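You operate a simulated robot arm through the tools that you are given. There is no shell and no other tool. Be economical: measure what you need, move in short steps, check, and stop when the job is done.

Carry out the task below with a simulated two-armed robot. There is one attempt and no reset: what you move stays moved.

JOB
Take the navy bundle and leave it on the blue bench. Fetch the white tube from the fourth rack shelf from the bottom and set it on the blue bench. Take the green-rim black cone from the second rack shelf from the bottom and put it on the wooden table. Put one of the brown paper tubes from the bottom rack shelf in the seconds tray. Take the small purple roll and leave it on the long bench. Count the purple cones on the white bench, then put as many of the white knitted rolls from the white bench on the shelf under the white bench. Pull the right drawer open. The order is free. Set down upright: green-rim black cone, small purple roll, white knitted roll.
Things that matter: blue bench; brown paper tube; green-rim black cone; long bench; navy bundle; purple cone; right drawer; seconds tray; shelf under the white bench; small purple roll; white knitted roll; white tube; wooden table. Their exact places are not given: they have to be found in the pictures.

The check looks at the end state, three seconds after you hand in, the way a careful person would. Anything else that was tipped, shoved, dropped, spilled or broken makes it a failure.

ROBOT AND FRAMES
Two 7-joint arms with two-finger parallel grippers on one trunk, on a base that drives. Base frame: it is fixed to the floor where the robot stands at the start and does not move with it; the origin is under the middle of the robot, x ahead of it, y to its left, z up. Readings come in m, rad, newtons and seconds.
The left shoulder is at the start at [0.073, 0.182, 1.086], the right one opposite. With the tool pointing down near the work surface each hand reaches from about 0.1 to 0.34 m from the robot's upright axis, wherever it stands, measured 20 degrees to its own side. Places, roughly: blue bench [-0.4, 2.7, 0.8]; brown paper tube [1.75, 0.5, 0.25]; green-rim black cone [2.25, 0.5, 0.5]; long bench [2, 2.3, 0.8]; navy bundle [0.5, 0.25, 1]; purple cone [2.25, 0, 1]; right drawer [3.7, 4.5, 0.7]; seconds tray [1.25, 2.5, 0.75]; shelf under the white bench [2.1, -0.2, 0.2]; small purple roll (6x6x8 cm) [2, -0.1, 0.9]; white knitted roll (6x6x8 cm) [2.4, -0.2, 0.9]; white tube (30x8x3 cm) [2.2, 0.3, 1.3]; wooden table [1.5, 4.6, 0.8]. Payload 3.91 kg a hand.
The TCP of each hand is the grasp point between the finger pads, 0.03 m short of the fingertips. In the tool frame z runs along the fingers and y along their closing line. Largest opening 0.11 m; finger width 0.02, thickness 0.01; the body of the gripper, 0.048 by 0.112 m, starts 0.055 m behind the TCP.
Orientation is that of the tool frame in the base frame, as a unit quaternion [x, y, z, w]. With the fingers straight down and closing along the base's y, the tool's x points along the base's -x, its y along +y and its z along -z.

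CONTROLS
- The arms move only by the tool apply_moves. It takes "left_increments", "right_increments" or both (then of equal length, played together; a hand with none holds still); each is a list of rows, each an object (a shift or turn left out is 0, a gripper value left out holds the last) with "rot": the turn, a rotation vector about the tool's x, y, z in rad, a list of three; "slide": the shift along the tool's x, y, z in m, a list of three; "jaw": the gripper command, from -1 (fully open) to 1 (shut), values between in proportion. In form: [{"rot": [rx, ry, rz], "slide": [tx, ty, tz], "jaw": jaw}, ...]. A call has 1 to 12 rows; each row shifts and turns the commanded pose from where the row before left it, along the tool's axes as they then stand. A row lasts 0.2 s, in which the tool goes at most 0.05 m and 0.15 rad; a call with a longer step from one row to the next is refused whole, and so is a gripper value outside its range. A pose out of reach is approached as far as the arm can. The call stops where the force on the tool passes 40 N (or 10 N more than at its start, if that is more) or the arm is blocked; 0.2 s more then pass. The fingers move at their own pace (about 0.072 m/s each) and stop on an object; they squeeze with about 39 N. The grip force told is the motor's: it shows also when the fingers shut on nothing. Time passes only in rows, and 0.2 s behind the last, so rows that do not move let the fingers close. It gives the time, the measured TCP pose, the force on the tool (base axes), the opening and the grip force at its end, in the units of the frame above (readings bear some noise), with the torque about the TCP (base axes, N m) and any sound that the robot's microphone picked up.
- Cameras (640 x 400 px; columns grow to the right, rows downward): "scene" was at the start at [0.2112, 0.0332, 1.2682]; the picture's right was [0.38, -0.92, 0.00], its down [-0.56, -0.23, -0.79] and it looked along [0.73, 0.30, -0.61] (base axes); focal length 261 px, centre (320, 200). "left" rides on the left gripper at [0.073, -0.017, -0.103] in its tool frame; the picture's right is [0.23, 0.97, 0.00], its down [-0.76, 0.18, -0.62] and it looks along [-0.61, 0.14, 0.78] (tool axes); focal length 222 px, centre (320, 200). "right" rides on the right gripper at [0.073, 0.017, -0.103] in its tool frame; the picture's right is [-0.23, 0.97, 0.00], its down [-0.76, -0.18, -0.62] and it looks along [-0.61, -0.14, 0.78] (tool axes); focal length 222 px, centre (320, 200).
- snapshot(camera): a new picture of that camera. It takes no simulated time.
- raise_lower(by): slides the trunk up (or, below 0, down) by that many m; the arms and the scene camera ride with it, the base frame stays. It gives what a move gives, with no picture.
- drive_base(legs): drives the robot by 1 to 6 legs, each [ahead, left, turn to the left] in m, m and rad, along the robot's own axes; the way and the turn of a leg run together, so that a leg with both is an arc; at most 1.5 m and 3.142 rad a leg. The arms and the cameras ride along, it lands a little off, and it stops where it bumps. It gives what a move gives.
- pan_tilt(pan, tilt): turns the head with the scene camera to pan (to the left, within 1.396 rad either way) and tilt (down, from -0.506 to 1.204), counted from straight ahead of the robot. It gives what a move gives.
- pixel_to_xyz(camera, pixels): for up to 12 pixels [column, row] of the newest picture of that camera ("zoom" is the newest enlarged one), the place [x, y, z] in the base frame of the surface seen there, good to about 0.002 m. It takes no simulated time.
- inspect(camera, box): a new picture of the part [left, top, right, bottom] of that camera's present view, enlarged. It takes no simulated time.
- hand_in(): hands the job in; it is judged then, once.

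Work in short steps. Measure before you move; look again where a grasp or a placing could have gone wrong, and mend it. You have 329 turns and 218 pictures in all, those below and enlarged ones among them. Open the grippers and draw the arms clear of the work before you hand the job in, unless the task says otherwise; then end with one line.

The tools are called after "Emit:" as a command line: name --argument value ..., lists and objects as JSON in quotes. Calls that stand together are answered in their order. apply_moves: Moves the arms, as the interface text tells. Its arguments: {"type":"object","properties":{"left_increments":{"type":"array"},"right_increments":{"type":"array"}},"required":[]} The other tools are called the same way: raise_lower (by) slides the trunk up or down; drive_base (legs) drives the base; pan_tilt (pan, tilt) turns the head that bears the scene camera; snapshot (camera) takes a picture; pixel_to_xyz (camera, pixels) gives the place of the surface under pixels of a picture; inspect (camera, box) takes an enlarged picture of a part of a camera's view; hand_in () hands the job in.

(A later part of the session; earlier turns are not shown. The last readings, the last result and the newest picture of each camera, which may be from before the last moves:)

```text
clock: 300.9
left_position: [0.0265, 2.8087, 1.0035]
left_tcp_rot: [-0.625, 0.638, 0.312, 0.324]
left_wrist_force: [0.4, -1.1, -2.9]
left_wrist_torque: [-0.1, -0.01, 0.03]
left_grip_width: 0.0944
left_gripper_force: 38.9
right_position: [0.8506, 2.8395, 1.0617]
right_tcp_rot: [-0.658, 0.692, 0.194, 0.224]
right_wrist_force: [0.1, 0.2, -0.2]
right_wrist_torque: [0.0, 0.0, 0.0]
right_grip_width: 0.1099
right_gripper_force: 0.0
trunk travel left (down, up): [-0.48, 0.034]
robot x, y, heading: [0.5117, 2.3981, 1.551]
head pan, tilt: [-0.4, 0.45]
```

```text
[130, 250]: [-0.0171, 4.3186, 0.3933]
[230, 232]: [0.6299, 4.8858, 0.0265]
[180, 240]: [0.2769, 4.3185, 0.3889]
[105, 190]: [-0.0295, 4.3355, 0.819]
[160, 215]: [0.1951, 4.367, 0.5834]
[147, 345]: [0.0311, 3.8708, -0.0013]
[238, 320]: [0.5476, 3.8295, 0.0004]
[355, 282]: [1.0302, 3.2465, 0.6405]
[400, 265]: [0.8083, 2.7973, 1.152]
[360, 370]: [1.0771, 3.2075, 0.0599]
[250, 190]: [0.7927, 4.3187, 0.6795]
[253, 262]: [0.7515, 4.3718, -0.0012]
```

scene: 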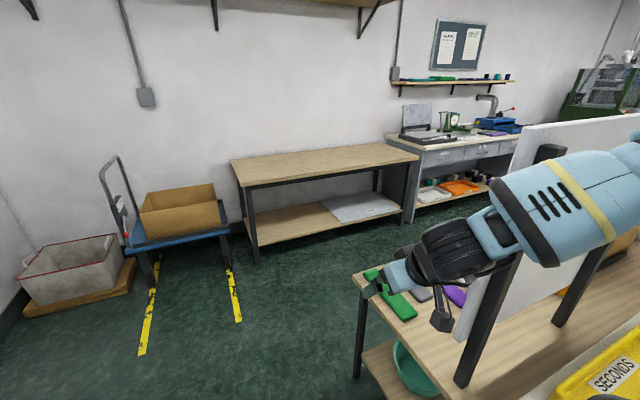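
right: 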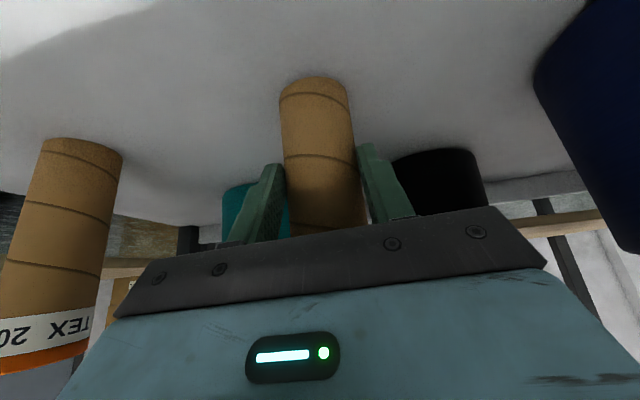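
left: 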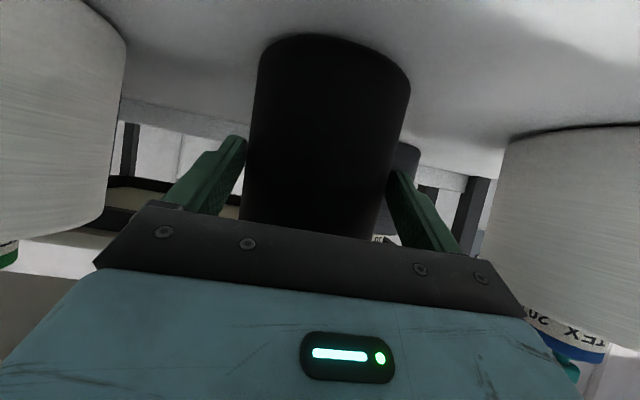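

Path is clear: ahead to y≈3.7, strafe right to x≈1.4, then up to the table.

Emit:
drive_base --legs '[[1.3, 0, 0.02], [0, -0.9, 0], [0.2, 0, 0]]'

Emit:
pan_tilt --pan 0.3 --tilt 0.6

Emit:
snapshot --camera "scene"

```text
clock: 316.4
left_position: [0.9119, 4.2978, 1.004]
left_tcp_rot: [0.638, -0.625, -0.318, -0.318]
left_wrist_force: [0.9, -0.2, -3.2]
left_wrist_torque: [-0.11, -0.01, -0.02]
left_grip_width: 0.0944
left_gripper_force: 38.8
right_position: [1.7344, 4.3618, 1.0621]
right_tcp_rot: [-0.672, 0.678, 0.199, 0.22]
right_wrist_force: [-0.2, 0.5, -0.6]
right_wrist_torque: [-0.02, -0.03, 0.03]
right_grip_width: 0.1098
right_gripper_force: 0.1
trunk travel left (down, up): [-0.48, 0.034]
robot x, y, heading: [1.4113, 3.9027, 1.591]
head pan, tilt: [-0.4, 0.45]
```

```text
clock: 317.5
left_position: [0.9116, 4.2984, 1.0025]
left_tcp_rot: [0.637, -0.625, -0.318, -0.319]
left_wrist_force: [0.7, -0.2, -2.7]
left_wrist_torque: [-0.07, 0.0, 0.01]
left_grip_width: 0.0947
left_gripper_force: 39.1
right_position: [1.733, 4.3635, 1.0617]
right_tcp_rot: [-0.672, 0.679, 0.198, 0.22]
right_wrist_force: [-0.4, -0.4, -0.1]
right_wrist_torque: [0.01, 0.0, 0.03]
right_grip_width: 0.1102
right_gripper_force: 0.0
trunk travel left (down, up): [-0.48, 0.034]
robot x, y, heading: [1.4112, 3.907, 1.591]
head pan, tilt: [0.3, 0.6]
```

```text
121 pictures are left
```

scene: 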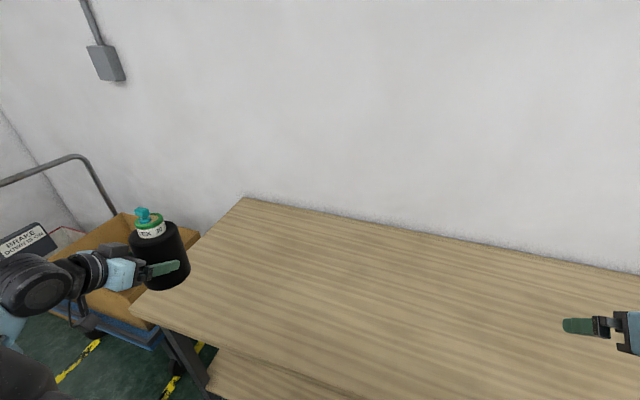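

I correct the pitch, carry the cone inward and forward over the table.

Emit:
apply_moves --left_increments '[{"rot": [0, -0.08, 0], "slide": [0, -0.04, 0]}, {"slide": [0, -0.04, 0]}, {"slide": [0, -0.04, 0]}, {"slide": [-0.005, -0.04, 0.01]}, {"slide": [-0.0225, -0.03, 0.0357]}, {"slide": [-0.0225, -0.02, 0.0357]}, {"slide": [-0.0225, -0.02, 0.0357]}, {"slide": [-0.0225, 0, 0.0357]}, {}]'

Emit:
snapshot --camera "scene"

```text
refused: row 5 steps farther than a row can; nothing moved
```

```text
120 pictures are left
```

scene: 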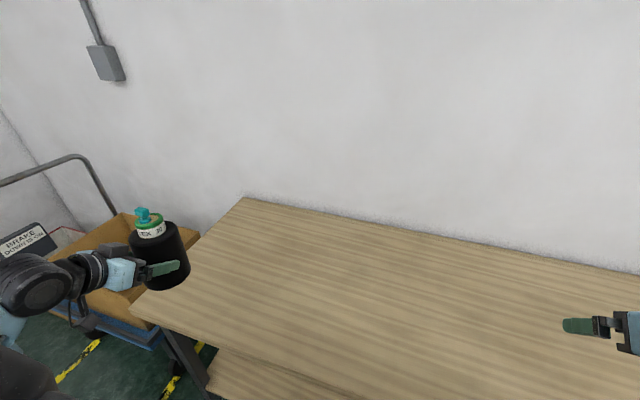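

One row was too long; I resend with shorter rows.

Emit:
apply_moves --left_increments '[{"rot": [0, -0.08, 0], "slide": [0, -0.04, 0]}, {"slide": [0, -0.04, 0]}, {"slide": [0, -0.04, 0]}, {"slide": [-0.005, -0.04, 0.01]}, {"slide": [-0.02, -0.025, 0.03]}, {"slide": [-0.02, -0.025, 0.03]}, {"slide": [-0.02, -0.02, 0.032]}, {"slide": [-0.02, 0, 0.032]}, {}]'

Emit:
snapshot --camera "scene"

```text
clock: 319.5
left_position: [1.1402, 4.4615, 1.0036]
left_tcp_rot: [0.625, -0.611, -0.344, -0.342]
left_wrist_force: [0.5, -1.3, -2.4]
left_wrist_torque: [-0.12, -0.02, 0.02]
left_grip_width: 0.0942
left_gripper_force: 39.4
right_position: [1.734, 4.3624, 1.0624]
right_tcp_rot: [-0.672, 0.679, 0.197, 0.22]
right_wrist_force: [0.5, 0.1, 0.3]
right_wrist_torque: [0.01, 0.01, -0.02]
right_grip_width: 0.1097
right_gripper_force: 0.0
trunk travel left (down, up): [-0.48, 0.034]
robot x, y, heading: [1.4138, 3.9066, 1.591]
head pan, tilt: [0.3, 0.6]
```

```text
119 pictures are left
```

scene: 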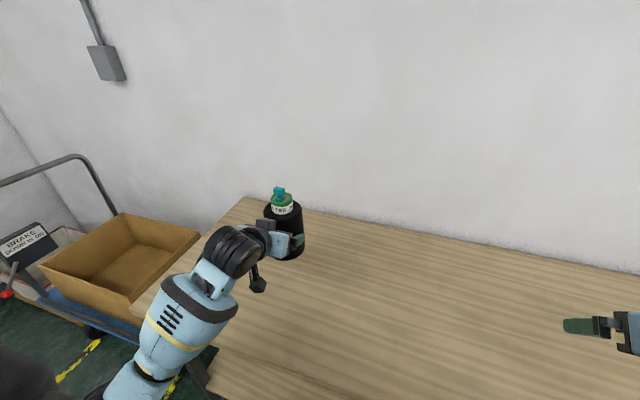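

Pitch is right again (58°). I lower towards z 0.845.

Emit:
apply_moves --left_increments '[{"slide": [0.034, 0, 0.0212]}, {"slide": [0.034, 0, 0.0212]}, {"slide": [0.034, 0, 0.0212]}, {"slide": [0.03, 0, 0.0186]}, {}]'

Emit:
inspect --camera "scene" --box '[200, 170, 360, 290]'

```text
clock: 320.7
left_position: [1.1424, 4.4634, 0.8499]
left_tcp_rot: [0.625, -0.611, -0.345, -0.342]
left_wrist_force: [0.3, -0.1, -3.0]
left_wrist_torque: [-0.11, -0.01, 0.0]
left_grip_width: 0.094
left_gripper_force: 39.7
right_position: [1.7336, 4.3618, 1.0618]
right_tcp_rot: [-0.672, 0.679, 0.198, 0.22]
right_wrist_force: [-0.1, -0.5, 0.9]
right_wrist_torque: [0.02, 0.0, 0.01]
right_grip_width: 0.1101
right_gripper_force: 0.0
trunk travel left (down, up): [-0.48, 0.034]
robot x, y, heading: [1.41, 3.9086, 1.592]
head pan, tilt: [0.3, 0.6]
```

```text
3.33 times, centred on (280, 230) of scene
```

zoom: 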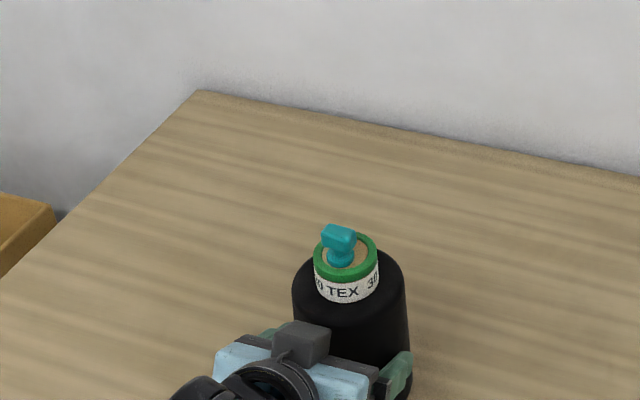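

Emit:
apply_moves --left_increments '[{"slide": [0.0068, 0, 0.0042]}, {"slide": [0.0017, 0, 0.0011]}, {"slide": [0.0017, 0, 0.0011]}, {}]'

```text
clock: 321.7
left_position: [1.1418, 4.4609, 0.8381]
left_tcp_rot: [0.625, -0.612, -0.343, -0.342]
left_wrist_force: [-0.2, 0.7, -2.3]
left_wrist_torque: [-0.1, 0.03, -0.02]
left_grip_width: 0.0942
left_gripper_force: 39.1
right_position: [1.7345, 4.3632, 1.0609]
right_tcp_rot: [-0.672, 0.679, 0.198, 0.221]
right_wrist_force: [-1.6, -0.1, -0.1]
right_wrist_torque: [-0.01, -0.03, -0.04]
right_grip_width: 0.1102
right_gripper_force: 0.1
trunk travel left (down, up): [-0.48, 0.034]
robot x, y, heading: [1.41, 3.9085, 1.59]
head pan, tilt: [0.3, 0.6]
```

Emit:
apply_moves --left_increments '[{"slide": [0.0017, 0, 0.0011]}, {"slide": [0.0017, 0, 0.0011]}, {}]'

```text
clock: 322.5
left_position: [1.1399, 4.4609, 0.836]
left_tcp_rot: [0.624, -0.611, -0.345, -0.343]
left_wrist_force: [0.9, -0.4, 2.2]
left_wrist_torque: [0.25, 0.05, -0.11]
left_grip_width: 0.0945
left_gripper_force: 38.6
right_position: [1.7342, 4.3612, 1.0628]
right_tcp_rot: [-0.671, 0.679, 0.198, 0.22]
right_wrist_force: [-0.4, 1.1, 0.2]
right_wrist_torque: [-0.02, -0.02, 0.01]
right_grip_width: 0.11
right_gripper_force: 0.0
trunk travel left (down, up): [-0.48, 0.034]
robot x, y, heading: [1.4142, 3.9126, 1.592]
head pan, tilt: [0.3, 0.6]
```

Contact. I open and withdraw along the tool axis.

Emit:
apply_moves --left_increments '[{"jaw": 0.0}, {"jaw": -1}, {"jaw": -1}, {"jaw": -1}, {"slide": [0, 0, -0.03]}, {"slide": [0, 0, -0.04]}, {"slide": [0, 0, -0.05]}, {"slide": [0, 0, -0.05]}, {}]'

Emit:
snapshot --camera "scene"

```text
clock: 324.5
left_position: [1.1413, 4.3159, 0.9284]
left_tcp_rot: [0.625, -0.612, -0.343, -0.341]
left_wrist_force: [-0.3, 0.1, 0.4]
left_wrist_torque: [-0.04, 0.01, -0.03]
left_grip_width: 0.1099
left_gripper_force: 0.1
right_position: [1.7337, 4.3636, 1.0612]
right_tcp_rot: [-0.671, 0.68, 0.198, 0.221]
right_wrist_force: [-0.1, -0.2, 0.2]
right_wrist_torque: [-0.02, 0.0, 0.0]
right_grip_width: 0.1103
right_gripper_force: 0.1
trunk travel left (down, up): [-0.48, 0.034]
robot x, y, heading: [1.4084, 3.9075, 1.59]
head pan, tilt: [0.3, 0.6]
```

```text
117 pictures are left
```

scene: 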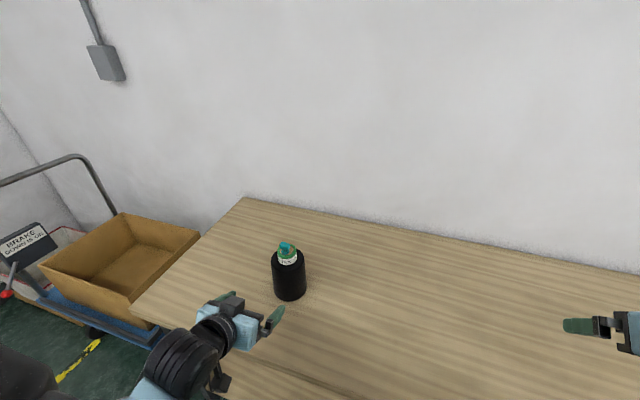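

The cone stands on the wooden table. Next the drawer: I back off and look right along the cabinets.

Emit:
drive_base --legs '[[-0.2, 0, -0.02]]'

Emit:
pan_tilt --pan -1.0 --tilt 0.4

Emit:
snapshot --camera "scene"

Emit:
pan_tilt --pan -0.75 --tilt 0.25

Emit:
snapshot --camera "scene"

```text
clock: 326.1
left_position: [1.1502, 4.1223, 0.928]
left_tcp_rot: [0.618, -0.618, -0.341, -0.346]
left_wrist_force: [-0.3, -0.2, 0.3]
left_wrist_torque: [-0.01, 0.03, -0.02]
left_grip_width: 0.1101
left_gripper_force: 0.0
right_position: [1.7452, 4.1583, 1.0619]
right_tcp_rot: [-0.665, 0.686, 0.196, 0.222]
right_wrist_force: [0.5, 0.9, -0.1]
right_wrist_torque: [0.02, 0.03, 0.04]
right_grip_width: 0.1098
right_gripper_force: 0.1
trunk travel left (down, up): [-0.48, 0.034]
robot x, y, heading: [1.4108, 3.7088, 1.565]
head pan, tilt: [0.3, 0.6]
```

```text
clock: 327.6
left_position: [1.1506, 4.1221, 0.9271]
left_tcp_rot: [0.619, -0.618, -0.341, -0.345]
left_wrist_force: [0.2, 0.3, 0.4]
left_wrist_torque: [0.01, -0.03, -0.02]
left_grip_width: 0.1099
left_gripper_force: 0.0
right_position: [1.7458, 4.1579, 1.0618]
right_tcp_rot: [-0.664, 0.686, 0.195, 0.223]
right_wrist_force: [-0.3, -0.4, 0.5]
right_wrist_torque: [0.01, -0.04, -0.04]
right_grip_width: 0.11
right_gripper_force: 0.1
trunk travel left (down, up): [-0.48, 0.034]
robot x, y, heading: [1.4108, 3.7081, 1.57]
head pan, tilt: [-1.0, 0.4]
```

```text
116 pictures are left
```

scene: 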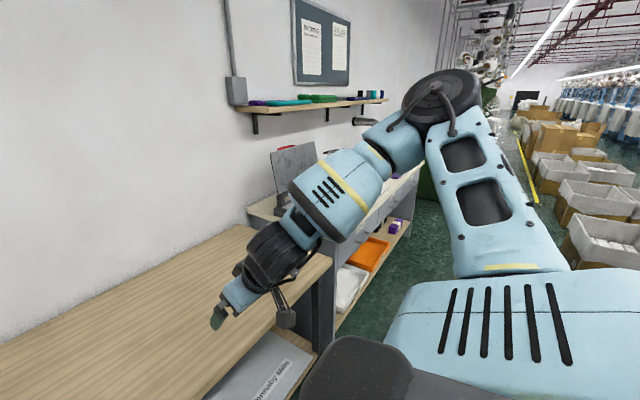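

```text
clock: 328.4
left_position: [1.1509, 4.122, 0.9283]
left_tcp_rot: [0.619, -0.618, -0.341, -0.346]
left_wrist_force: [-0.2, -0.5, 0.2]
left_wrist_torque: [-0.02, 0.04, 0.01]
left_grip_width: 0.1098
left_gripper_force: 0.0
right_position: [1.7447, 4.1582, 1.0626]
right_tcp_rot: [-0.665, 0.686, 0.195, 0.223]
right_wrist_force: [0.2, -0.9, 0.3]
right_wrist_torque: [-0.02, 0.01, 0.05]
right_grip_width: 0.1099
right_gripper_force: 0.1
trunk travel left (down, up): [-0.48, 0.034]
robot x, y, heading: [1.4127, 3.7124, 1.569]
head pan, tilt: [-0.75, 0.25]
```

```text
115 pictures are left
```

scene: 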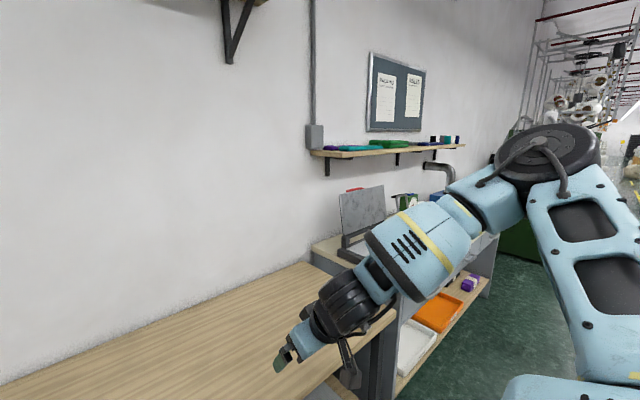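

I look further right for obstacles along the way.

Emit:
pan_tilt --pan -1.39 --tilt 0.4

Emit:
snapshot --camera "scene"

Emit:
pixel_to_xyz --camera "scene" --pixels '[[150, 250], [320, 200], [380, 220], [430, 230], [470, 250], [520, 260], [600, 250], [330, 170], [280, 200]]'

```text
clock: 329.4
left_position: [1.1523, 4.1218, 0.9264]
left_tcp_rot: [0.618, -0.618, -0.341, -0.346]
left_wrist_force: [0.0, 0.5, -0.6]
left_wrist_torque: [0.02, 0.02, 0.02]
left_grip_width: 0.11
left_gripper_force: 0.1
right_position: [1.745, 4.1586, 1.0616]
right_tcp_rot: [-0.665, 0.686, 0.195, 0.223]
right_wrist_force: [-0.2, 0.4, -0.2]
right_wrist_torque: [-0.01, -0.03, -0.03]
right_grip_width: 0.1103
right_gripper_force: 0.0
trunk travel left (down, up): [-0.48, 0.034]
robot x, y, heading: [1.4102, 3.7139, 1.575]
head pan, tilt: [-1.389, 0.4]
```

```text
114 pictures are left
```

scene: 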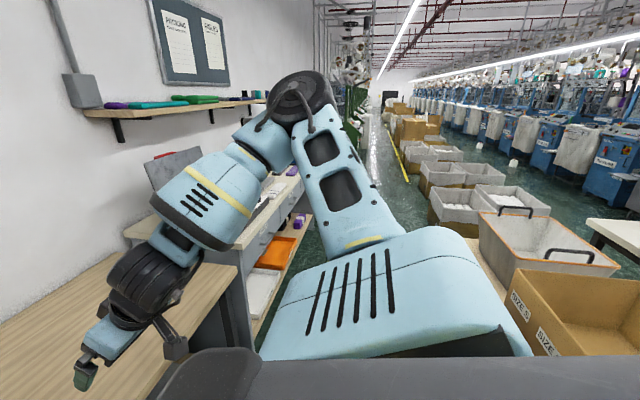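

```text
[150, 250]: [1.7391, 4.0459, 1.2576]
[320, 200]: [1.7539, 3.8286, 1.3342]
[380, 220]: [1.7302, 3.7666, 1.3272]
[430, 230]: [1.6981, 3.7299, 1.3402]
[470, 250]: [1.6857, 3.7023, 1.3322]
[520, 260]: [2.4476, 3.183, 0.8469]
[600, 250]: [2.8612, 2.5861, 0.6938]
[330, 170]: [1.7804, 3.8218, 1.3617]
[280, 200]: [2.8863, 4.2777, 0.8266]
```

Emit:
pixel_to_xyz --camera "scene" --pixels '[[436, 205], [424, 175], [432, 215], [410, 165], [400, 150], [480, 215], [500, 205], [478, 230], [405, 205], [270, 180], [250, 205], [298, 222]]'

```text
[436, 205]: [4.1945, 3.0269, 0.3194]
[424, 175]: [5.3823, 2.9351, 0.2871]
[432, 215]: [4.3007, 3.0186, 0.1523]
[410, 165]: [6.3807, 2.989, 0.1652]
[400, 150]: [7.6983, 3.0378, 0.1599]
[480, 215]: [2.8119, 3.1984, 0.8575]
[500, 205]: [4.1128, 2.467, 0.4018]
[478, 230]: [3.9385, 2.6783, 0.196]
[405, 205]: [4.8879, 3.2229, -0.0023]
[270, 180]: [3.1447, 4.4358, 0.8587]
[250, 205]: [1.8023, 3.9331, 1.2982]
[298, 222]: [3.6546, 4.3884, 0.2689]
```

The corridor y 3.25–4.28 is clear. I strafe right along it to x≈3.5 and look at the cabinet.

Emit:
drive_base --legs '[[-0.08, -1.4, 0], [0, -0.75, 0]]'

Emit:
pan_tilt --pan 0 --tilt 0.6

Emit:
snapshot --camera "scene"

```text
clock: 348.1
left_position: [3.2612, 4.0332, 0.9268]
left_tcp_rot: [0.619, -0.617, -0.341, -0.346]
left_wrist_force: [1.0, 0.5, 0.0]
left_wrist_torque: [0.04, 0.05, -0.01]
left_grip_width: 0.1102
left_gripper_force: 0.2
right_position: [3.8528, 4.0703, 1.0619]
right_tcp_rot: [-0.666, 0.685, 0.196, 0.222]
right_wrist_force: [0.5, -0.1, 0.1]
right_wrist_torque: [0.01, -0.03, -0.02]
right_grip_width: 0.1098
right_gripper_force: 0.1
trunk travel left (down, up): [-0.48, 0.034]
robot x, y, heading: [3.5211, 3.6217, 1.569]
head pan, tilt: [-1.389, 0.4]
```

```text
clock: 349.6
left_position: [3.2583, 4.0326, 0.9287]
left_tcp_rot: [0.619, -0.617, -0.342, -0.345]
left_wrist_force: [-0.5, 0.4, 0.4]
left_wrist_torque: [0.0, 0.0, 0.0]
left_grip_width: 0.1102
left_gripper_force: 0.0
right_position: [3.8542, 4.0704, 1.063]
right_tcp_rot: [-0.666, 0.685, 0.196, 0.222]
right_wrist_force: [-0.4, 0.3, -0.3]
right_wrist_torque: [0.0, 0.0, 0.0]
right_grip_width: 0.1097
right_gripper_force: 0.1
trunk travel left (down, up): [-0.48, 0.034]
robot x, y, heading: [3.5263, 3.6231, 1.574]
head pan, tilt: [0.0, 0.6]
```

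```text
113 pictures are left
```

scene: 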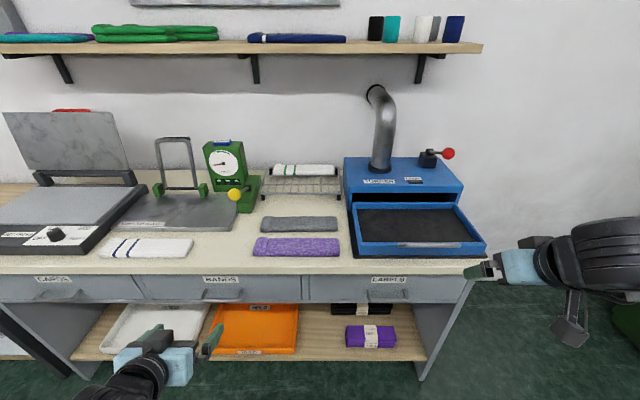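

Three drawers: CARDS, BANDS, LABELS; the right one is LABELS with its handle near (387,297). I enlarge and measure it.

Emit:
inspect --camera "scene" --box '[300, 250, 480, 350]'

Emit:
pixel_to_xyz --camera "zoom" --pixels '[[240, 165], [310, 158], [370, 165], [310, 170], [310, 180], [200, 150], [310, 140], [240, 178], [370, 178], [450, 150], [310, 80], [310, 105]]'

```text
3.56 times, centred on (390, 300) of scene
```

zoom: 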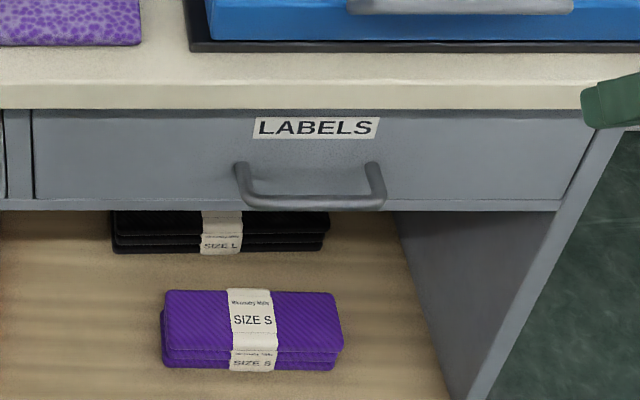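

```text
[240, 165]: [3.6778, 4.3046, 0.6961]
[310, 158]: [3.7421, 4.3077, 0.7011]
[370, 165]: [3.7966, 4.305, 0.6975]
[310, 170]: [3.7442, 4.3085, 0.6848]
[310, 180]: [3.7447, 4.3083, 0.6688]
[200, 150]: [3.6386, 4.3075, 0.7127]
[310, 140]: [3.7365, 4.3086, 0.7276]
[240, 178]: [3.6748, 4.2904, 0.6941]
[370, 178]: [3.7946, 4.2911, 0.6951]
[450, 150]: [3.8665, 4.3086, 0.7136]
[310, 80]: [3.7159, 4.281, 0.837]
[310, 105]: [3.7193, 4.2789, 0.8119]
```

I measure the handle bar's front, then lower the trunk so the arm can point horizontally at it.

Emit:
pixel_to_xyz --camera "zoom" --pixels '[[310, 202], [310, 198], [270, 200], [350, 202], [380, 195], [245, 190], [310, 206], [310, 215]]'

Emit:
raise_lower --by -0.38

Emit:
snapshot --camera "scene"

```text
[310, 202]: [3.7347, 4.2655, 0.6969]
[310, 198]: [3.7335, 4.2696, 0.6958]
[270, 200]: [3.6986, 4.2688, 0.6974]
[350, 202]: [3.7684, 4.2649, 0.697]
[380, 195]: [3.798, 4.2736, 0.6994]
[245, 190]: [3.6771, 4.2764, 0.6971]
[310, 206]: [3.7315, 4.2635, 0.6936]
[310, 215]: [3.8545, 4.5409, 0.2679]
```

```text
clock: 353.3
left_position: [3.2595, 4.0184, 0.4744]
left_tcp_rot: [0.653, -0.65, -0.273, -0.276]
left_wrist_force: [-0.1, -0.1, 0.7]
left_wrist_torque: [0.02, -0.01, 0.01]
left_grip_width: 0.1101
left_gripper_force: 0.0
right_position: [3.8535, 4.0845, 0.6246]
right_tcp_rot: [-0.679, 0.696, 0.149, 0.177]
right_wrist_force: [-0.6, -0.1, 0.3]
right_wrist_torque: [0.03, 0.02, 0.01]
right_grip_width: 0.1101
right_gripper_force: 0.0
trunk travel left (down, up): [-0.1, 0.414]
robot x, y, heading: [3.5237, 3.6241, 1.575]
head pan, tilt: [0.0, 0.6]
```

```text
111 pictures are left
```

scene: 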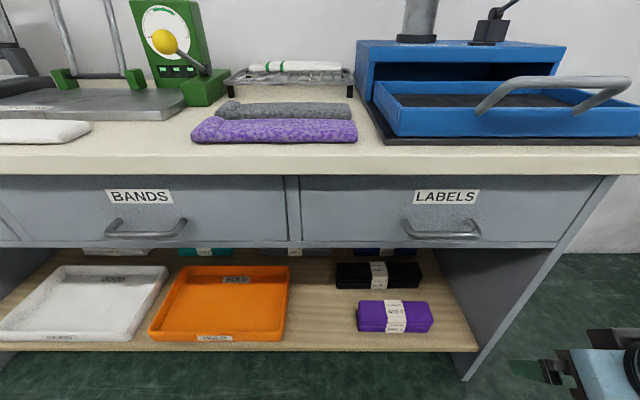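

Bar centre is (3.737, 4.270, 0.696), with a 3 cm gap to the drawer face. I pitch the right hand towards horizontal.

Emit:
apply_moves --right_increments '[{"rot": [0, -0.15, 0], "slide": [-0.01, 0, -0.02]}, {"rot": [0, -0.15, 0], "slide": [-0.01, 0, -0.02]}, {"rot": [0, -0.15, 0], "slide": [-0.01, 0, -0.02]}, {"rot": [0, -0.15, 0]}, {"rot": [0, -0.15, 0]}, {"rot": [0, -0.15, 0]}, {"rot": [0, -0.15, 0]}, {}]'

Emit:
snapshot --camera "scene"

```text
clock: 355.1
left_position: [3.2594, 4.0182, 0.4752]
left_tcp_rot: [0.653, -0.65, -0.273, -0.278]
left_wrist_force: [-0.9, -0.3, 0.0]
left_wrist_torque: [0.03, -0.04, -0.02]
left_grip_width: 0.11
left_gripper_force: 0.0
right_position: [3.8983, 4.1479, 0.6853]
right_tcp_rot: [-0.53, 0.543, 0.432, 0.488]
right_wrist_force: [-0.2, -0.6, 0.8]
right_wrist_torque: [-0.02, -0.01, -0.02]
right_grip_width: 0.1101
right_gripper_force: 0.1
right hand out of reach, approached as far as the arm can: row 1, 2, 3, 4, 5
trunk travel left (down, up): [-0.1, 0.414]
robot x, y, heading: [3.5213, 3.6224, 1.577]
head pan, tilt: [0.0, 0.6]
```

```text
110 pictures are left
```

scene: 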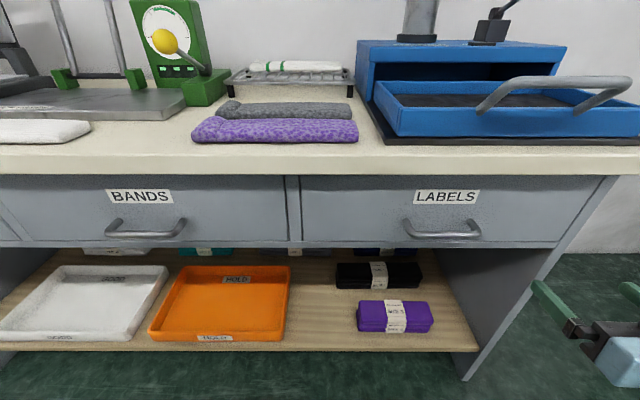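

Pitch is 81°, nearly horizontal. I roll the hand 90° so the fingers close vertically.

Emit:
apply_moves --right_increments '[{"rot": [0, 0, 0.15]}, {"rot": [0, 0, 0.15]}, {"rot": [0, 0, 0.15]}, {"rot": [0, 0, 0.15]}, {"rot": [0, 0, 0.15]}, {"rot": [0, 0, 0.15]}, {"rot": [0, 0, 0.15]}, {"rot": [0, 0, 0.15]}, {"rot": [0, 0, 0.15]}, {"rot": [0, 0, 0.15]}, {"rot": [0, 0, 0.07]}, {}]'

Emit:
snapshot --camera "scene"

```text
clock: 357.7
left_position: [3.2595, 4.017, 0.4749]
left_tcp_rot: [0.653, -0.649, -0.274, -0.278]
left_wrist_force: [-0.5, -0.2, -0.8]
left_wrist_torque: [-0.02, -0.04, -0.02]
left_grip_width: 0.1104
left_gripper_force: 0.0
right_position: [3.9002, 4.1473, 0.6847]
right_tcp_rot: [0.01, 0.759, 0.65, 0.039]
right_wrist_force: [-0.1, -0.2, 0.2]
right_wrist_torque: [0.0, 0.0, -0.03]
right_grip_width: 0.11
right_gripper_force: 0.0
trunk travel left (down, up): [-0.1, 0.414]
robot x, y, heading: [3.5214, 3.6243, 1.57]
head pan, tilt: [0.0, 0.6]
```

```text
109 pictures are left
```

scene: 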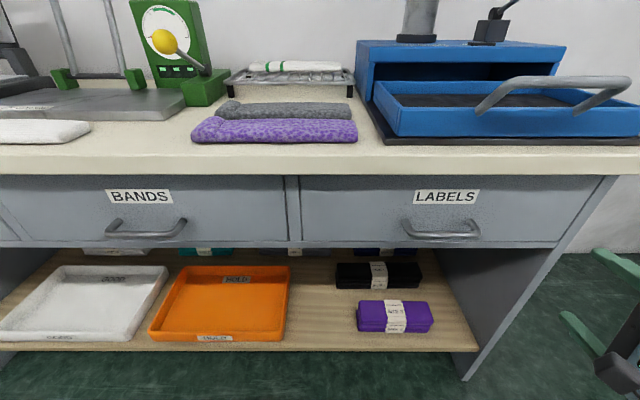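

The tool points at the cabinet with fingers one above the other. I strafe left 0.163 m to the handle and raise 1.3 cm.

Emit:
apply_moves --right_increments '[{"slide": [0, 0.013, 0]}, {}]'

Emit:
drive_base --legs '[[0, 0.163, 0]]'

Emit:
pan_tilt --pan -0.4 --tilt 0.6

Emit:
snapshot --camera "scene"

Emit:
snapshot --camera "right"

```text
clock: 358.3
left_position: [3.2592, 4.0157, 0.4746]
left_tcp_rot: [0.652, -0.65, -0.272, -0.278]
left_wrist_force: [0.0, -0.2, 0.1]
left_wrist_torque: [-0.01, -0.02, -0.02]
left_grip_width: 0.11
left_gripper_force: 0.0
right_position: [3.8995, 4.1486, 0.6969]
right_tcp_rot: [0.01, 0.759, 0.65, 0.039]
right_wrist_force: [-0.1, 0.5, -0.6]
right_wrist_torque: [-0.04, 0.0, 0.03]
right_grip_width: 0.1097
right_gripper_force: 0.1
trunk travel left (down, up): [-0.1, 0.414]
robot x, y, heading: [3.5214, 3.622, 1.575]
head pan, tilt: [0.0, 0.6]
```

```text
clock: 360.4
left_position: [3.0939, 4.0159, 0.4756]
left_tcp_rot: [0.654, -0.649, -0.273, -0.277]
left_wrist_force: [0.9, 0.1, -0.1]
left_wrist_torque: [0.0, 0.01, 0.01]
left_grip_width: 0.1099
left_gripper_force: 0.0
right_position: [3.7342, 4.1495, 0.6981]
right_tcp_rot: [0.006, 0.759, 0.65, 0.038]
right_wrist_force: [0.1, -0.1, -1.0]
right_wrist_torque: [0.0, 0.0, 0.01]
right_grip_width: 0.1099
right_gripper_force: 0.0
trunk travel left (down, up): [-0.1, 0.414]
robot x, y, heading: [3.36, 3.624, 1.578]
head pan, tilt: [0.0, 0.6]
```

```text
clock: 361.2
left_position: [3.0955, 4.0161, 0.4741]
left_tcp_rot: [0.655, -0.648, -0.273, -0.277]
left_wrist_force: [0.2, -0.8, 0.0]
left_wrist_torque: [0.0, 0.03, -0.03]
left_grip_width: 0.1099
left_gripper_force: 0.1
right_position: [3.7357, 4.1508, 0.697]
right_tcp_rot: [0.007, 0.758, 0.651, 0.038]
right_wrist_force: [0.2, -0.3, 0.4]
right_wrist_torque: [-0.02, 0.0, 0.03]
right_grip_width: 0.11
right_gripper_force: 0.0
trunk travel left (down, up): [-0.1, 0.414]
robot x, y, heading: [3.3594, 3.6213, 1.57]
head pan, tilt: [-0.4, 0.6]
```

```text
108 pictures are left
```

scene: 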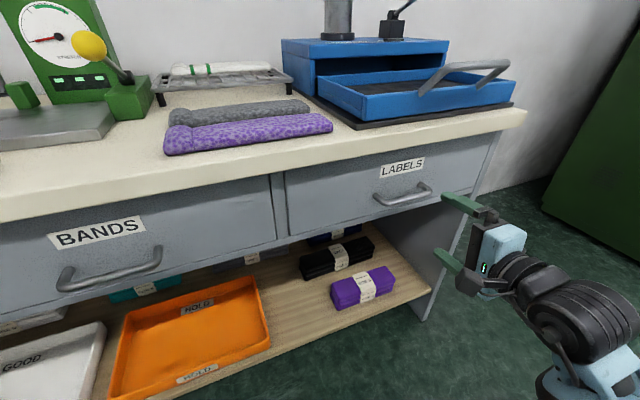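

```text
107 pictures are left
```

right: 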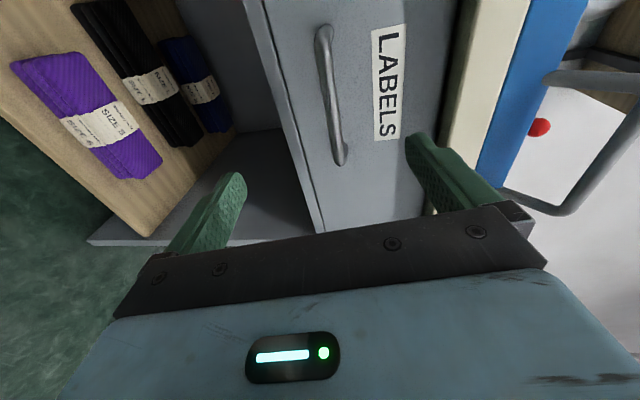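

The handle lies between the fingers. I move 0.107 m ahead and close.

Emit:
apply_moves --right_increments '[{"slide": [0, 0.005, 0.036]}, {"slide": [0, 0.005, 0.036]}, {"slide": [0, 0.005, 0.034]}, {}, {"jaw": 1}, {"jaw": 1}, {"jaw": 1}, {"jaw": 1}, {"jaw": 1}]'

Emit:
snapshot --camera "scene"

```text
clock: 363.2
left_position: [3.0954, 4.0161, 0.4752]
left_tcp_rot: [0.654, -0.65, -0.272, -0.275]
left_wrist_force: [0.8, 0.2, -0.5]
left_wrist_torque: [-0.01, -0.01, -0.01]
left_grip_width: 0.1099
left_gripper_force: 0.1
right_position: [3.7414, 4.2599, 0.6939]
right_tcp_rot: [0.009, 0.761, 0.648, 0.037]
right_wrist_force: [-2.4, -8.3, -14.1]
right_wrist_torque: [-0.19, 0.83, -0.71]
right_grip_width: 0.0141
right_gripper_force: 45.1
trunk travel left (down, up): [-0.1, 0.414]
robot x, y, heading: [3.3618, 3.6222, 1.577]
head pan, tilt: [-0.4, 0.6]
```

```text
106 pictures are left
```

scene: 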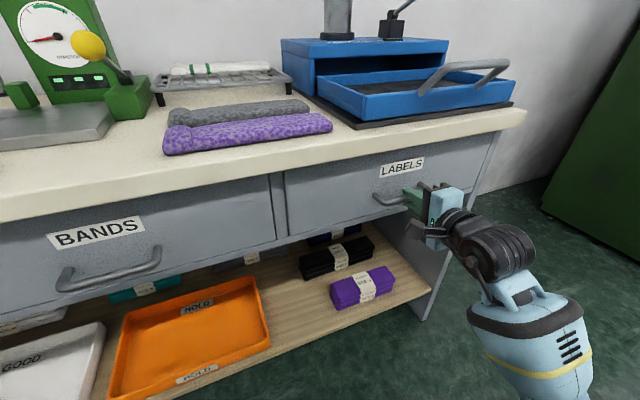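

The bar is held (0.014 m). I pull straight back a little as a test.

Emit:
apply_moves --right_increments '[{"slide": [-0.0019, -0.0047, -0.0296]}, {"slide": [-0.0019, -0.0047, -0.0296]}, {"slide": [-0.0019, -0.0047, -0.0296]}, {}]'

Emit:
snapshot --camera "scene"

```text
clock: 364.2
left_position: [3.0954, 4.0156, 0.4749]
left_tcp_rot: [0.654, -0.649, -0.273, -0.276]
left_wrist_force: [-0.1, 0.5, 0.9]
left_wrist_torque: [0.02, -0.01, 0.01]
left_grip_width: 0.1098
left_gripper_force: 0.1
right_position: [3.7406, 4.1677, 0.6929]
right_tcp_rot: [0.008, 0.759, 0.65, 0.038]
right_wrist_force: [3.6, 0.3, -6.4]
right_wrist_torque: [0.0, 1.09, 0.63]
right_grip_width: 0.0143
right_gripper_force: 44.9
trunk travel left (down, up): [-0.1, 0.414]
robot x, y, heading: [3.3623, 3.6222, 1.576]
head pan, tilt: [-0.4, 0.6]
```

```text
105 pictures are left
```

scene: 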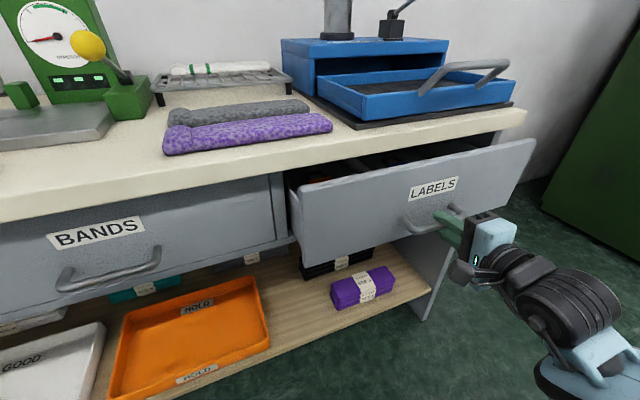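

The drawer slides. I pull it further, driving the base straight back 0.18 m.

Emit:
drive_base --legs '[[-0.18, 0, -0.005]]'

Emit:
snapshot --camera "scene"

```text
clock: 365.7
left_position: [3.0968, 3.8364, 0.4741]
left_tcp_rot: [0.654, -0.649, -0.273, -0.277]
left_wrist_force: [-0.2, 0.8, -0.2]
left_wrist_torque: [-0.05, -0.01, 0.0]
left_grip_width: 0.1102
left_gripper_force: 0.0
right_position: [3.7415, 3.9855, 0.6942]
right_tcp_rot: [0.007, 0.759, 0.65, 0.037]
right_wrist_force: [-12.8, 1.2, -6.0]
right_wrist_torque: [-0.05, 1.01, 0.35]
right_grip_width: 0.0141
right_gripper_force: 44.8
trunk travel left (down, up): [-0.1, 0.414]
robot x, y, heading: [3.356, 3.4409, 1.582]
head pan, tilt: [-0.4, 0.6]
```

```text
104 pictures are left
```

scene: 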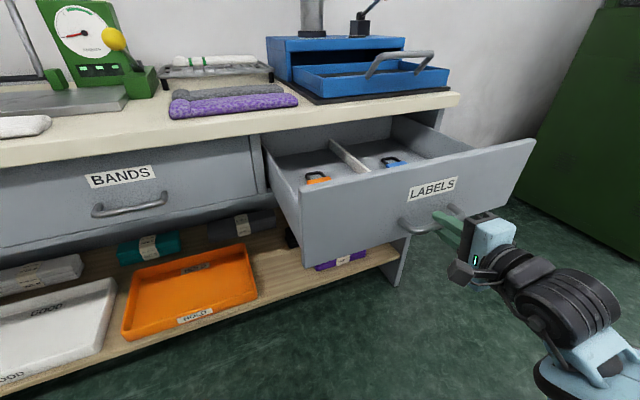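

It is open about 0.27 m. I try a bit more with the arm, which stops on force.

Emit:
apply_moves --right_increments '[{"slide": [-0.001, -0.0032, -0.02]}, {"slide": [-0.001, -0.0032, -0.02]}, {"slide": [-0.001, -0.0032, -0.02]}, {}]'

```text
clock: 366.5
left_position: [3.0967, 3.8358, 0.4744]
left_tcp_rot: [0.655, -0.648, -0.274, -0.277]
left_wrist_force: [0.4, 1.0, 1.2]
left_wrist_torque: [0.02, 0.01, 0.02]
left_grip_width: 0.1099
left_gripper_force: 0.1
right_position: [3.7404, 3.9534, 0.6927]
right_tcp_rot: [0.001, 0.749, 0.662, 0.028]
right_wrist_force: [-3.2, -1.1, 9.9]
right_wrist_torque: [0.29, 1.03, 0.92]
right_grip_width: 0.0139
right_gripper_force: 44.7
right hand out of reach, approached as far as the arm can: row 2, 3
trunk travel left (down, up): [-0.1, 0.414]
robot x, y, heading: [3.3604, 3.4422, 1.571]
head pan, tilt: [-0.4, 0.6]
stopped in row 3 (right hand): the force on the tool passed its limit at 46 N (the readings are from after the stop); the commanded pose is now the measured one
```

Opened about 0.31 m, at its end. I release the handle and back away.

Emit:
apply_moves --right_increments '[{"jaw": -1}, {"jaw": -1}, {"jaw": -1}, {"jaw": -1}, {}]'

Emit:
drive_base --legs '[[-0.12, 0, 0]]'

Emit:
snapshot --camera "scene"

```text
clock: 367.7
left_position: [3.0951, 3.8362, 0.4754]
left_tcp_rot: [0.654, -0.648, -0.274, -0.277]
left_wrist_force: [-0.5, 0.7, -0.2]
left_wrist_torque: [0.03, 0.02, 0.03]
left_grip_width: 0.1101
left_gripper_force: 0.0
right_position: [3.7438, 3.9521, 0.6903]
right_tcp_rot: [0.002, 0.75, 0.66, 0.031]
right_wrist_force: [-0.8, -0.5, 0.1]
right_wrist_torque: [-0.01, 0.03, 0.01]
right_grip_width: 0.1099
right_gripper_force: 0.0
trunk travel left (down, up): [-0.1, 0.414]
robot x, y, heading: [3.3595, 3.4406, 1.575]
head pan, tilt: [-0.4, 0.6]
```

```text
clock: 368.9
left_position: [3.0971, 3.7163, 0.4758]
left_tcp_rot: [0.653, -0.649, -0.273, -0.277]
left_wrist_force: [-0.2, -0.3, -0.1]
left_wrist_torque: [0.0, -0.03, 0.02]
left_grip_width: 0.11
left_gripper_force: 0.1
right_position: [3.7456, 3.831, 0.6912]
right_tcp_rot: [0.003, 0.751, 0.66, 0.031]
right_wrist_force: [-1.0, 0.1, -0.5]
right_wrist_torque: [0.02, -0.02, 0.0]
right_grip_width: 0.1101
right_gripper_force: 0.0
trunk travel left (down, up): [-0.1, 0.414]
robot x, y, heading: [3.3614, 3.3211, 1.57]
head pan, tilt: [-0.4, 0.6]
```

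```text
103 pictures are left
```

scene: 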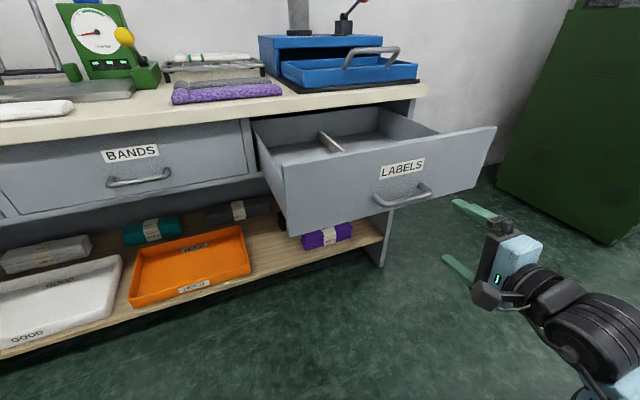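

The drawer stays open. I roll the right hand back and raise the trunk, then return both hands to tool-down.

Emit:
apply_moves --right_increments '[{"rot": [0, 0, -0.15]}, {"rot": [0, 0, -0.15]}, {"rot": [0, 0, -0.15]}, {"rot": [0, 0, -0.15]}, {"rot": [0, 0, -0.15]}, {"rot": [0, 0, -0.15]}, {"rot": [0, 0, -0.15]}, {"rot": [0, 0, -0.15]}, {"rot": [0, 0, -0.15]}, {"rot": [0, 0, -0.15]}, {"rot": [0, 0, -0.07]}, {}]'

Emit:
raise_lower --by 0.38

Emit:
apply_moves --right_increments '[{"rot": [0, 0.15, 0]}, {"rot": [0, 0.15, 0]}, {"rot": [0, 0.15, 0]}, {"rot": [0, 0.15, 0]}, {"rot": [0, 0.15, 0]}, {"rot": [0, 0.15, 0]}, {"rot": [0, 0.15, 0]}, {"rot": [0, 0.15, 0]}, {"rot": [0, 0.15, 0]}, {}]' --left_increments '[{"rot": [0, 0.15, 0]}, {"rot": [0, 0.15, 0]}, {"rot": [0, 0.15, 0]}, {"rot": [0, 0.15, 0]}, {"rot": [0, 0.15, 0]}, {"rot": [0, 0.045, 0]}, {}, {}, {}, {}]'

```text
clock: 371.5
left_position: [3.0976, 3.7151, 0.4741]
left_tcp_rot: [0.653, -0.649, -0.273, -0.277]
left_wrist_force: [-0.3, -0.3, -0.6]
left_wrist_torque: [0.02, 0.02, 0.01]
left_grip_width: 0.1102
left_gripper_force: 0.0
right_position: [3.7469, 3.8344, 0.688]
right_tcp_rot: [-0.53, 0.533, 0.444, 0.488]
right_wrist_force: [-0.3, -0.3, 0.1]
right_wrist_torque: [-0.01, 0.0, -0.03]
right_grip_width: 0.1099
right_gripper_force: 0.2
right hand out of reach, approached as far as the arm can: row 1
trunk travel left (down, up): [-0.1, 0.414]
robot x, y, heading: [3.3584, 3.3162, 1.575]
head pan, tilt: [-0.4, 0.6]
```

```text
clock: 375.2
left_position: [3.0988, 3.7156, 0.8548]
left_tcp_rot: [0.654, -0.65, -0.272, -0.276]
left_wrist_force: [0.2, 0.3, 0.1]
left_wrist_torque: [0.01, -0.02, -0.04]
left_grip_width: 0.1099
left_gripper_force: 0.1
right_position: [3.7464, 3.8333, 1.0687]
right_tcp_rot: [-0.529, 0.534, 0.444, 0.488]
right_wrist_force: [0.9, 0.4, 0.5]
right_wrist_torque: [-0.03, 0.03, 0.04]
right_grip_width: 0.1099
right_gripper_force: 0.1
trunk travel left (down, up): [-0.48, 0.034]
robot x, y, heading: [3.3601, 3.3205, 1.574]
head pan, tilt: [-0.4, 0.6]
```

```text
clock: 377.4
left_position: [3.0979, 3.7162, 0.855]
left_tcp_rot: [0.708, -0.706, 0.0, -0.005]
left_wrist_force: [0.1, -0.1, -0.1]
left_wrist_torque: [-0.02, 0.0, -0.02]
left_grip_width: 0.1102
left_gripper_force: 0.0
right_position: [3.7465, 3.8335, 1.0693]
right_tcp_rot: [-0.691, 0.721, 0.016, 0.047]
right_wrist_force: [-0.8, 0.3, 0.8]
right_wrist_torque: [-0.04, -0.01, -0.01]
right_grip_width: 0.1099
right_gripper_force: 0.0
trunk travel left (down, up): [-0.48, 0.034]
robot x, y, heading: [3.3604, 3.3209, 1.577]
head pan, tilt: [-0.4, 0.6]
```

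Both hands point down. I raise the left one and head west along the corridor, then down to the aisle, to reach the white bench.

Emit:
apply_moves --left_increments '[{"slide": [0, 0, -0.045]}, {"slide": [0, 0, -0.045]}, {"slide": [0, 0, -0.045]}, {"slide": [0, 0, -0.045]}, {}]'

Emit:
drive_base --legs '[[0.28, 0.4, 0], [0, 1.3, 0], [0, 1.15, 0]]'

Emit:
drive_base --legs '[[-1.15, 0, 0], [-1.1, 0, 0], [0, 0, -1.57]]'

```text
clock: 378.6
left_position: [3.0959, 3.7145, 1.0328]
left_tcp_rot: [0.709, -0.705, 0.001, -0.005]
left_wrist_force: [0.0, 0.5, 0.9]
left_wrist_torque: [0.05, 0.02, -0.02]
left_grip_width: 0.1102
left_gripper_force: 0.1
right_position: [3.7462, 3.8332, 1.0699]
right_tcp_rot: [-0.69, 0.722, 0.017, 0.048]
right_wrist_force: [0.4, 0.0, 0.5]
right_wrist_torque: [-0.01, 0.0, 0.03]
right_grip_width: 0.1101
right_gripper_force: 0.1
trunk travel left (down, up): [-0.48, 0.034]
robot x, y, heading: [3.3586, 3.318, 1.578]
head pan, tilt: [-0.4, 0.6]
```

```text
clock: 404.1
left_position: [0.204, 3.9154, 1.034]
left_tcp_rot: [0.716, -0.698, 0.002, -0.004]
left_wrist_force: [-0.5, 0.1, 0.8]
left_wrist_torque: [-0.01, 0.01, 0.0]
left_grip_width: 0.11
left_gripper_force: 0.0
right_position: [0.8498, 4.0476, 1.0701]
right_tcp_rot: [-0.699, 0.714, 0.018, 0.047]
right_wrist_force: [-0.3, -0.1, -0.7]
right_wrist_torque: [0.02, -0.01, -0.03]
right_grip_width: 0.1101
right_gripper_force: 0.1
trunk travel left (down, up): [-0.48, 0.034]
robot x, y, heading: [0.4744, 3.5282, 1.597]
head pan, tilt: [-0.4, 0.6]
```

```text
clock: 419.0
left_position: [0.9034, 1.5588, 1.0332]
left_tcp_rot: [-0.009, 1.0, -0.003, 0.002]
left_wrist_force: [-0.6, -0.1, 0.2]
left_wrist_torque: [-0.02, -0.03, 0.0]
left_grip_width: 0.1099
left_gripper_force: 0.0
right_position: [1.0307, 0.909, 1.0696]
right_tcp_rot: [0.016, 0.999, -0.022, 0.046]
right_wrist_force: [-0.6, 0.1, 0.0]
right_wrist_torque: [0.02, 0.01, 0.0]
right_grip_width: 0.1099
right_gripper_force: 0.0
trunk travel left (down, up): [-0.48, 0.034]
robot x, y, heading: [0.5114, 1.289, 0.02]
head pan, tilt: [-0.4, 0.6]
```

I drive along the aisle to x≈2.9 and look right, past the rack's end, for a way to the white bench.

Emit:
drive_base --legs '[[1.4, 0, -0.02], [0.9, 0, 0]]'

Emit:
pan_tilt --pan -0.9 --tilt 0.4

Emit:
snapshot --camera "scene"

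Emit:
pan_tilt --pan -0.2 --tilt 0.4

Emit:
snapshot --camera "scene"

```text
clock: 429.8
left_position: [3.1065, 1.4758, 1.0316]
left_tcp_rot: [0.023, 1.0, -0.003, 0.002]
left_wrist_force: [0.1, 0.8, 0.1]
left_wrist_torque: [-0.01, -0.01, 0.01]
left_grip_width: 0.11
left_gripper_force: 0.0
right_position: [3.1913, 0.8199, 1.069]
right_tcp_rot: [0.047, 0.998, -0.023, 0.045]
right_wrist_force: [-0.4, 0.2, -0.2]
right_wrist_torque: [0.01, -0.01, 0.0]
right_grip_width: 0.1097
right_gripper_force: 0.0
trunk travel left (down, up): [-0.48, 0.034]
robot x, y, heading: [2.6956, 1.2305, -0.047]
head pan, tilt: [-0.4, 0.6]
```

```text
clock: 430.7
left_position: [3.1057, 1.4762, 1.0335]
left_tcp_rot: [0.022, 1.0, -0.004, 0.001]
left_wrist_force: [0.8, 0.0, 0.2]
left_wrist_torque: [-0.01, 0.01, 0.02]
left_grip_width: 0.11
left_gripper_force: 0.0
right_position: [3.1908, 0.8209, 1.0693]
right_tcp_rot: [0.048, 0.998, -0.023, 0.046]
right_wrist_force: [-0.2, -0.2, 0.0]
right_wrist_torque: [0.01, 0.03, 0.03]
right_grip_width: 0.1101
right_gripper_force: 0.1
trunk travel left (down, up): [-0.48, 0.034]
robot x, y, heading: [2.6987, 1.2297, -0.044]
head pan, tilt: [-0.901, 0.4]
```

```text
102 pictures are left
```

scene: 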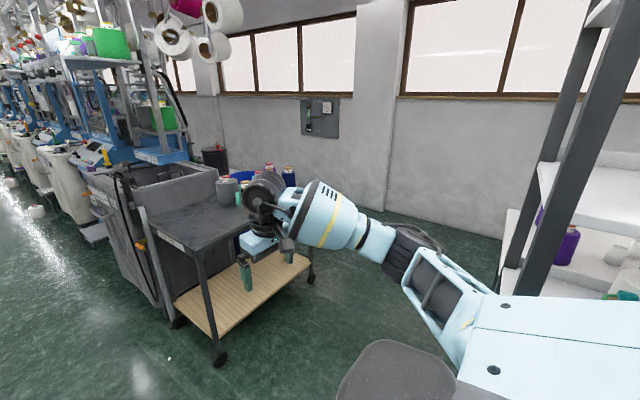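

```text
clock: 431.8
left_position: [3.1061, 1.476, 1.0336]
left_tcp_rot: [0.024, 1.0, -0.003, 0.001]
left_wrist_force: [-0.7, -0.2, -0.2]
left_wrist_torque: [-0.01, 0.04, 0.02]
left_grip_width: 0.11
left_gripper_force: 0.0
right_position: [3.1915, 0.8195, 1.0705]
right_tcp_rot: [0.048, 0.998, -0.022, 0.045]
right_wrist_force: [1.1, 0.0, -0.1]
right_wrist_torque: [0.01, -0.01, 0.03]
right_grip_width: 0.1101
right_gripper_force: 0.0
trunk travel left (down, up): [-0.48, 0.034]
robot x, y, heading: [2.6993, 1.2328, -0.049]
head pan, tilt: [-0.201, 0.4]
```

```text
101 pictures are left
```

scene: 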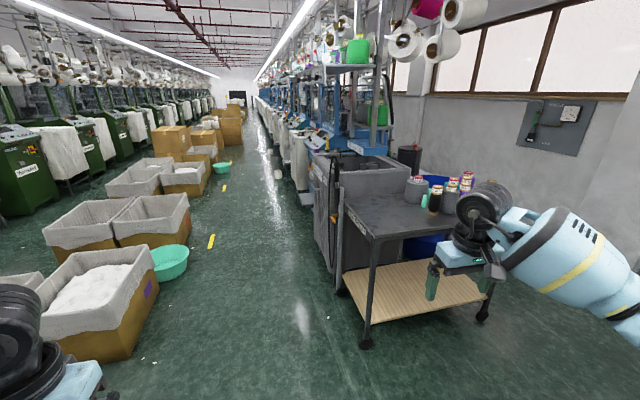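

There's open floor between the dark trolley and the rack's end. I measure the trolley's near edges, then look at the white bench's end.

Emit:
pixel_to_xyz --camera "scene" --pixels '[[365, 345], [345, 203], [378, 238], [484, 315], [355, 320], [475, 220], [320, 345]]'

Emit:
pan_tilt --pan -1.39 --tilt 0.5

Emit:
snapshot --camera "scene"

```text
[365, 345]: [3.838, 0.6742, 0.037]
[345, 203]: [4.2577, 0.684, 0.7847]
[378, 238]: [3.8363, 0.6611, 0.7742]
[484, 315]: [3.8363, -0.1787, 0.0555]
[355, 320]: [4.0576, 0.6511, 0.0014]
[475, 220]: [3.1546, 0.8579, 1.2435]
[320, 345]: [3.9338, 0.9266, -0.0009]
```

```text
clock: 433.2
left_position: [3.1059, 1.4768, 1.0332]
left_tcp_rot: [0.024, 1.0, -0.003, 0.002]
left_wrist_force: [-0.4, 0.3, 0.4]
left_wrist_torque: [-0.01, 0.0, 0.0]
left_grip_width: 0.1099
left_gripper_force: 0.2
right_position: [3.191, 0.8203, 1.0697]
right_tcp_rot: [0.047, 0.998, -0.023, 0.046]
right_wrist_force: [0.6, 0.5, -0.1]
right_wrist_torque: [0.02, 0.0, -0.03]
right_grip_width: 0.11
right_gripper_force: 0.1
trunk travel left (down, up): [-0.48, 0.034]
robot x, y, heading: [2.6956, 1.2313, -0.047]
head pan, tilt: [-1.389, 0.499]
```

```text
100 pictures are left
```

scene: 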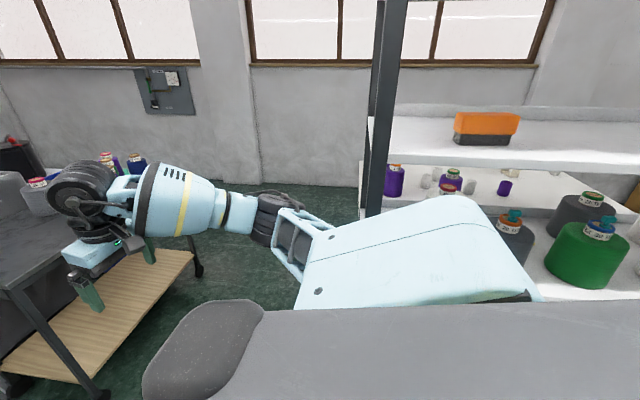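

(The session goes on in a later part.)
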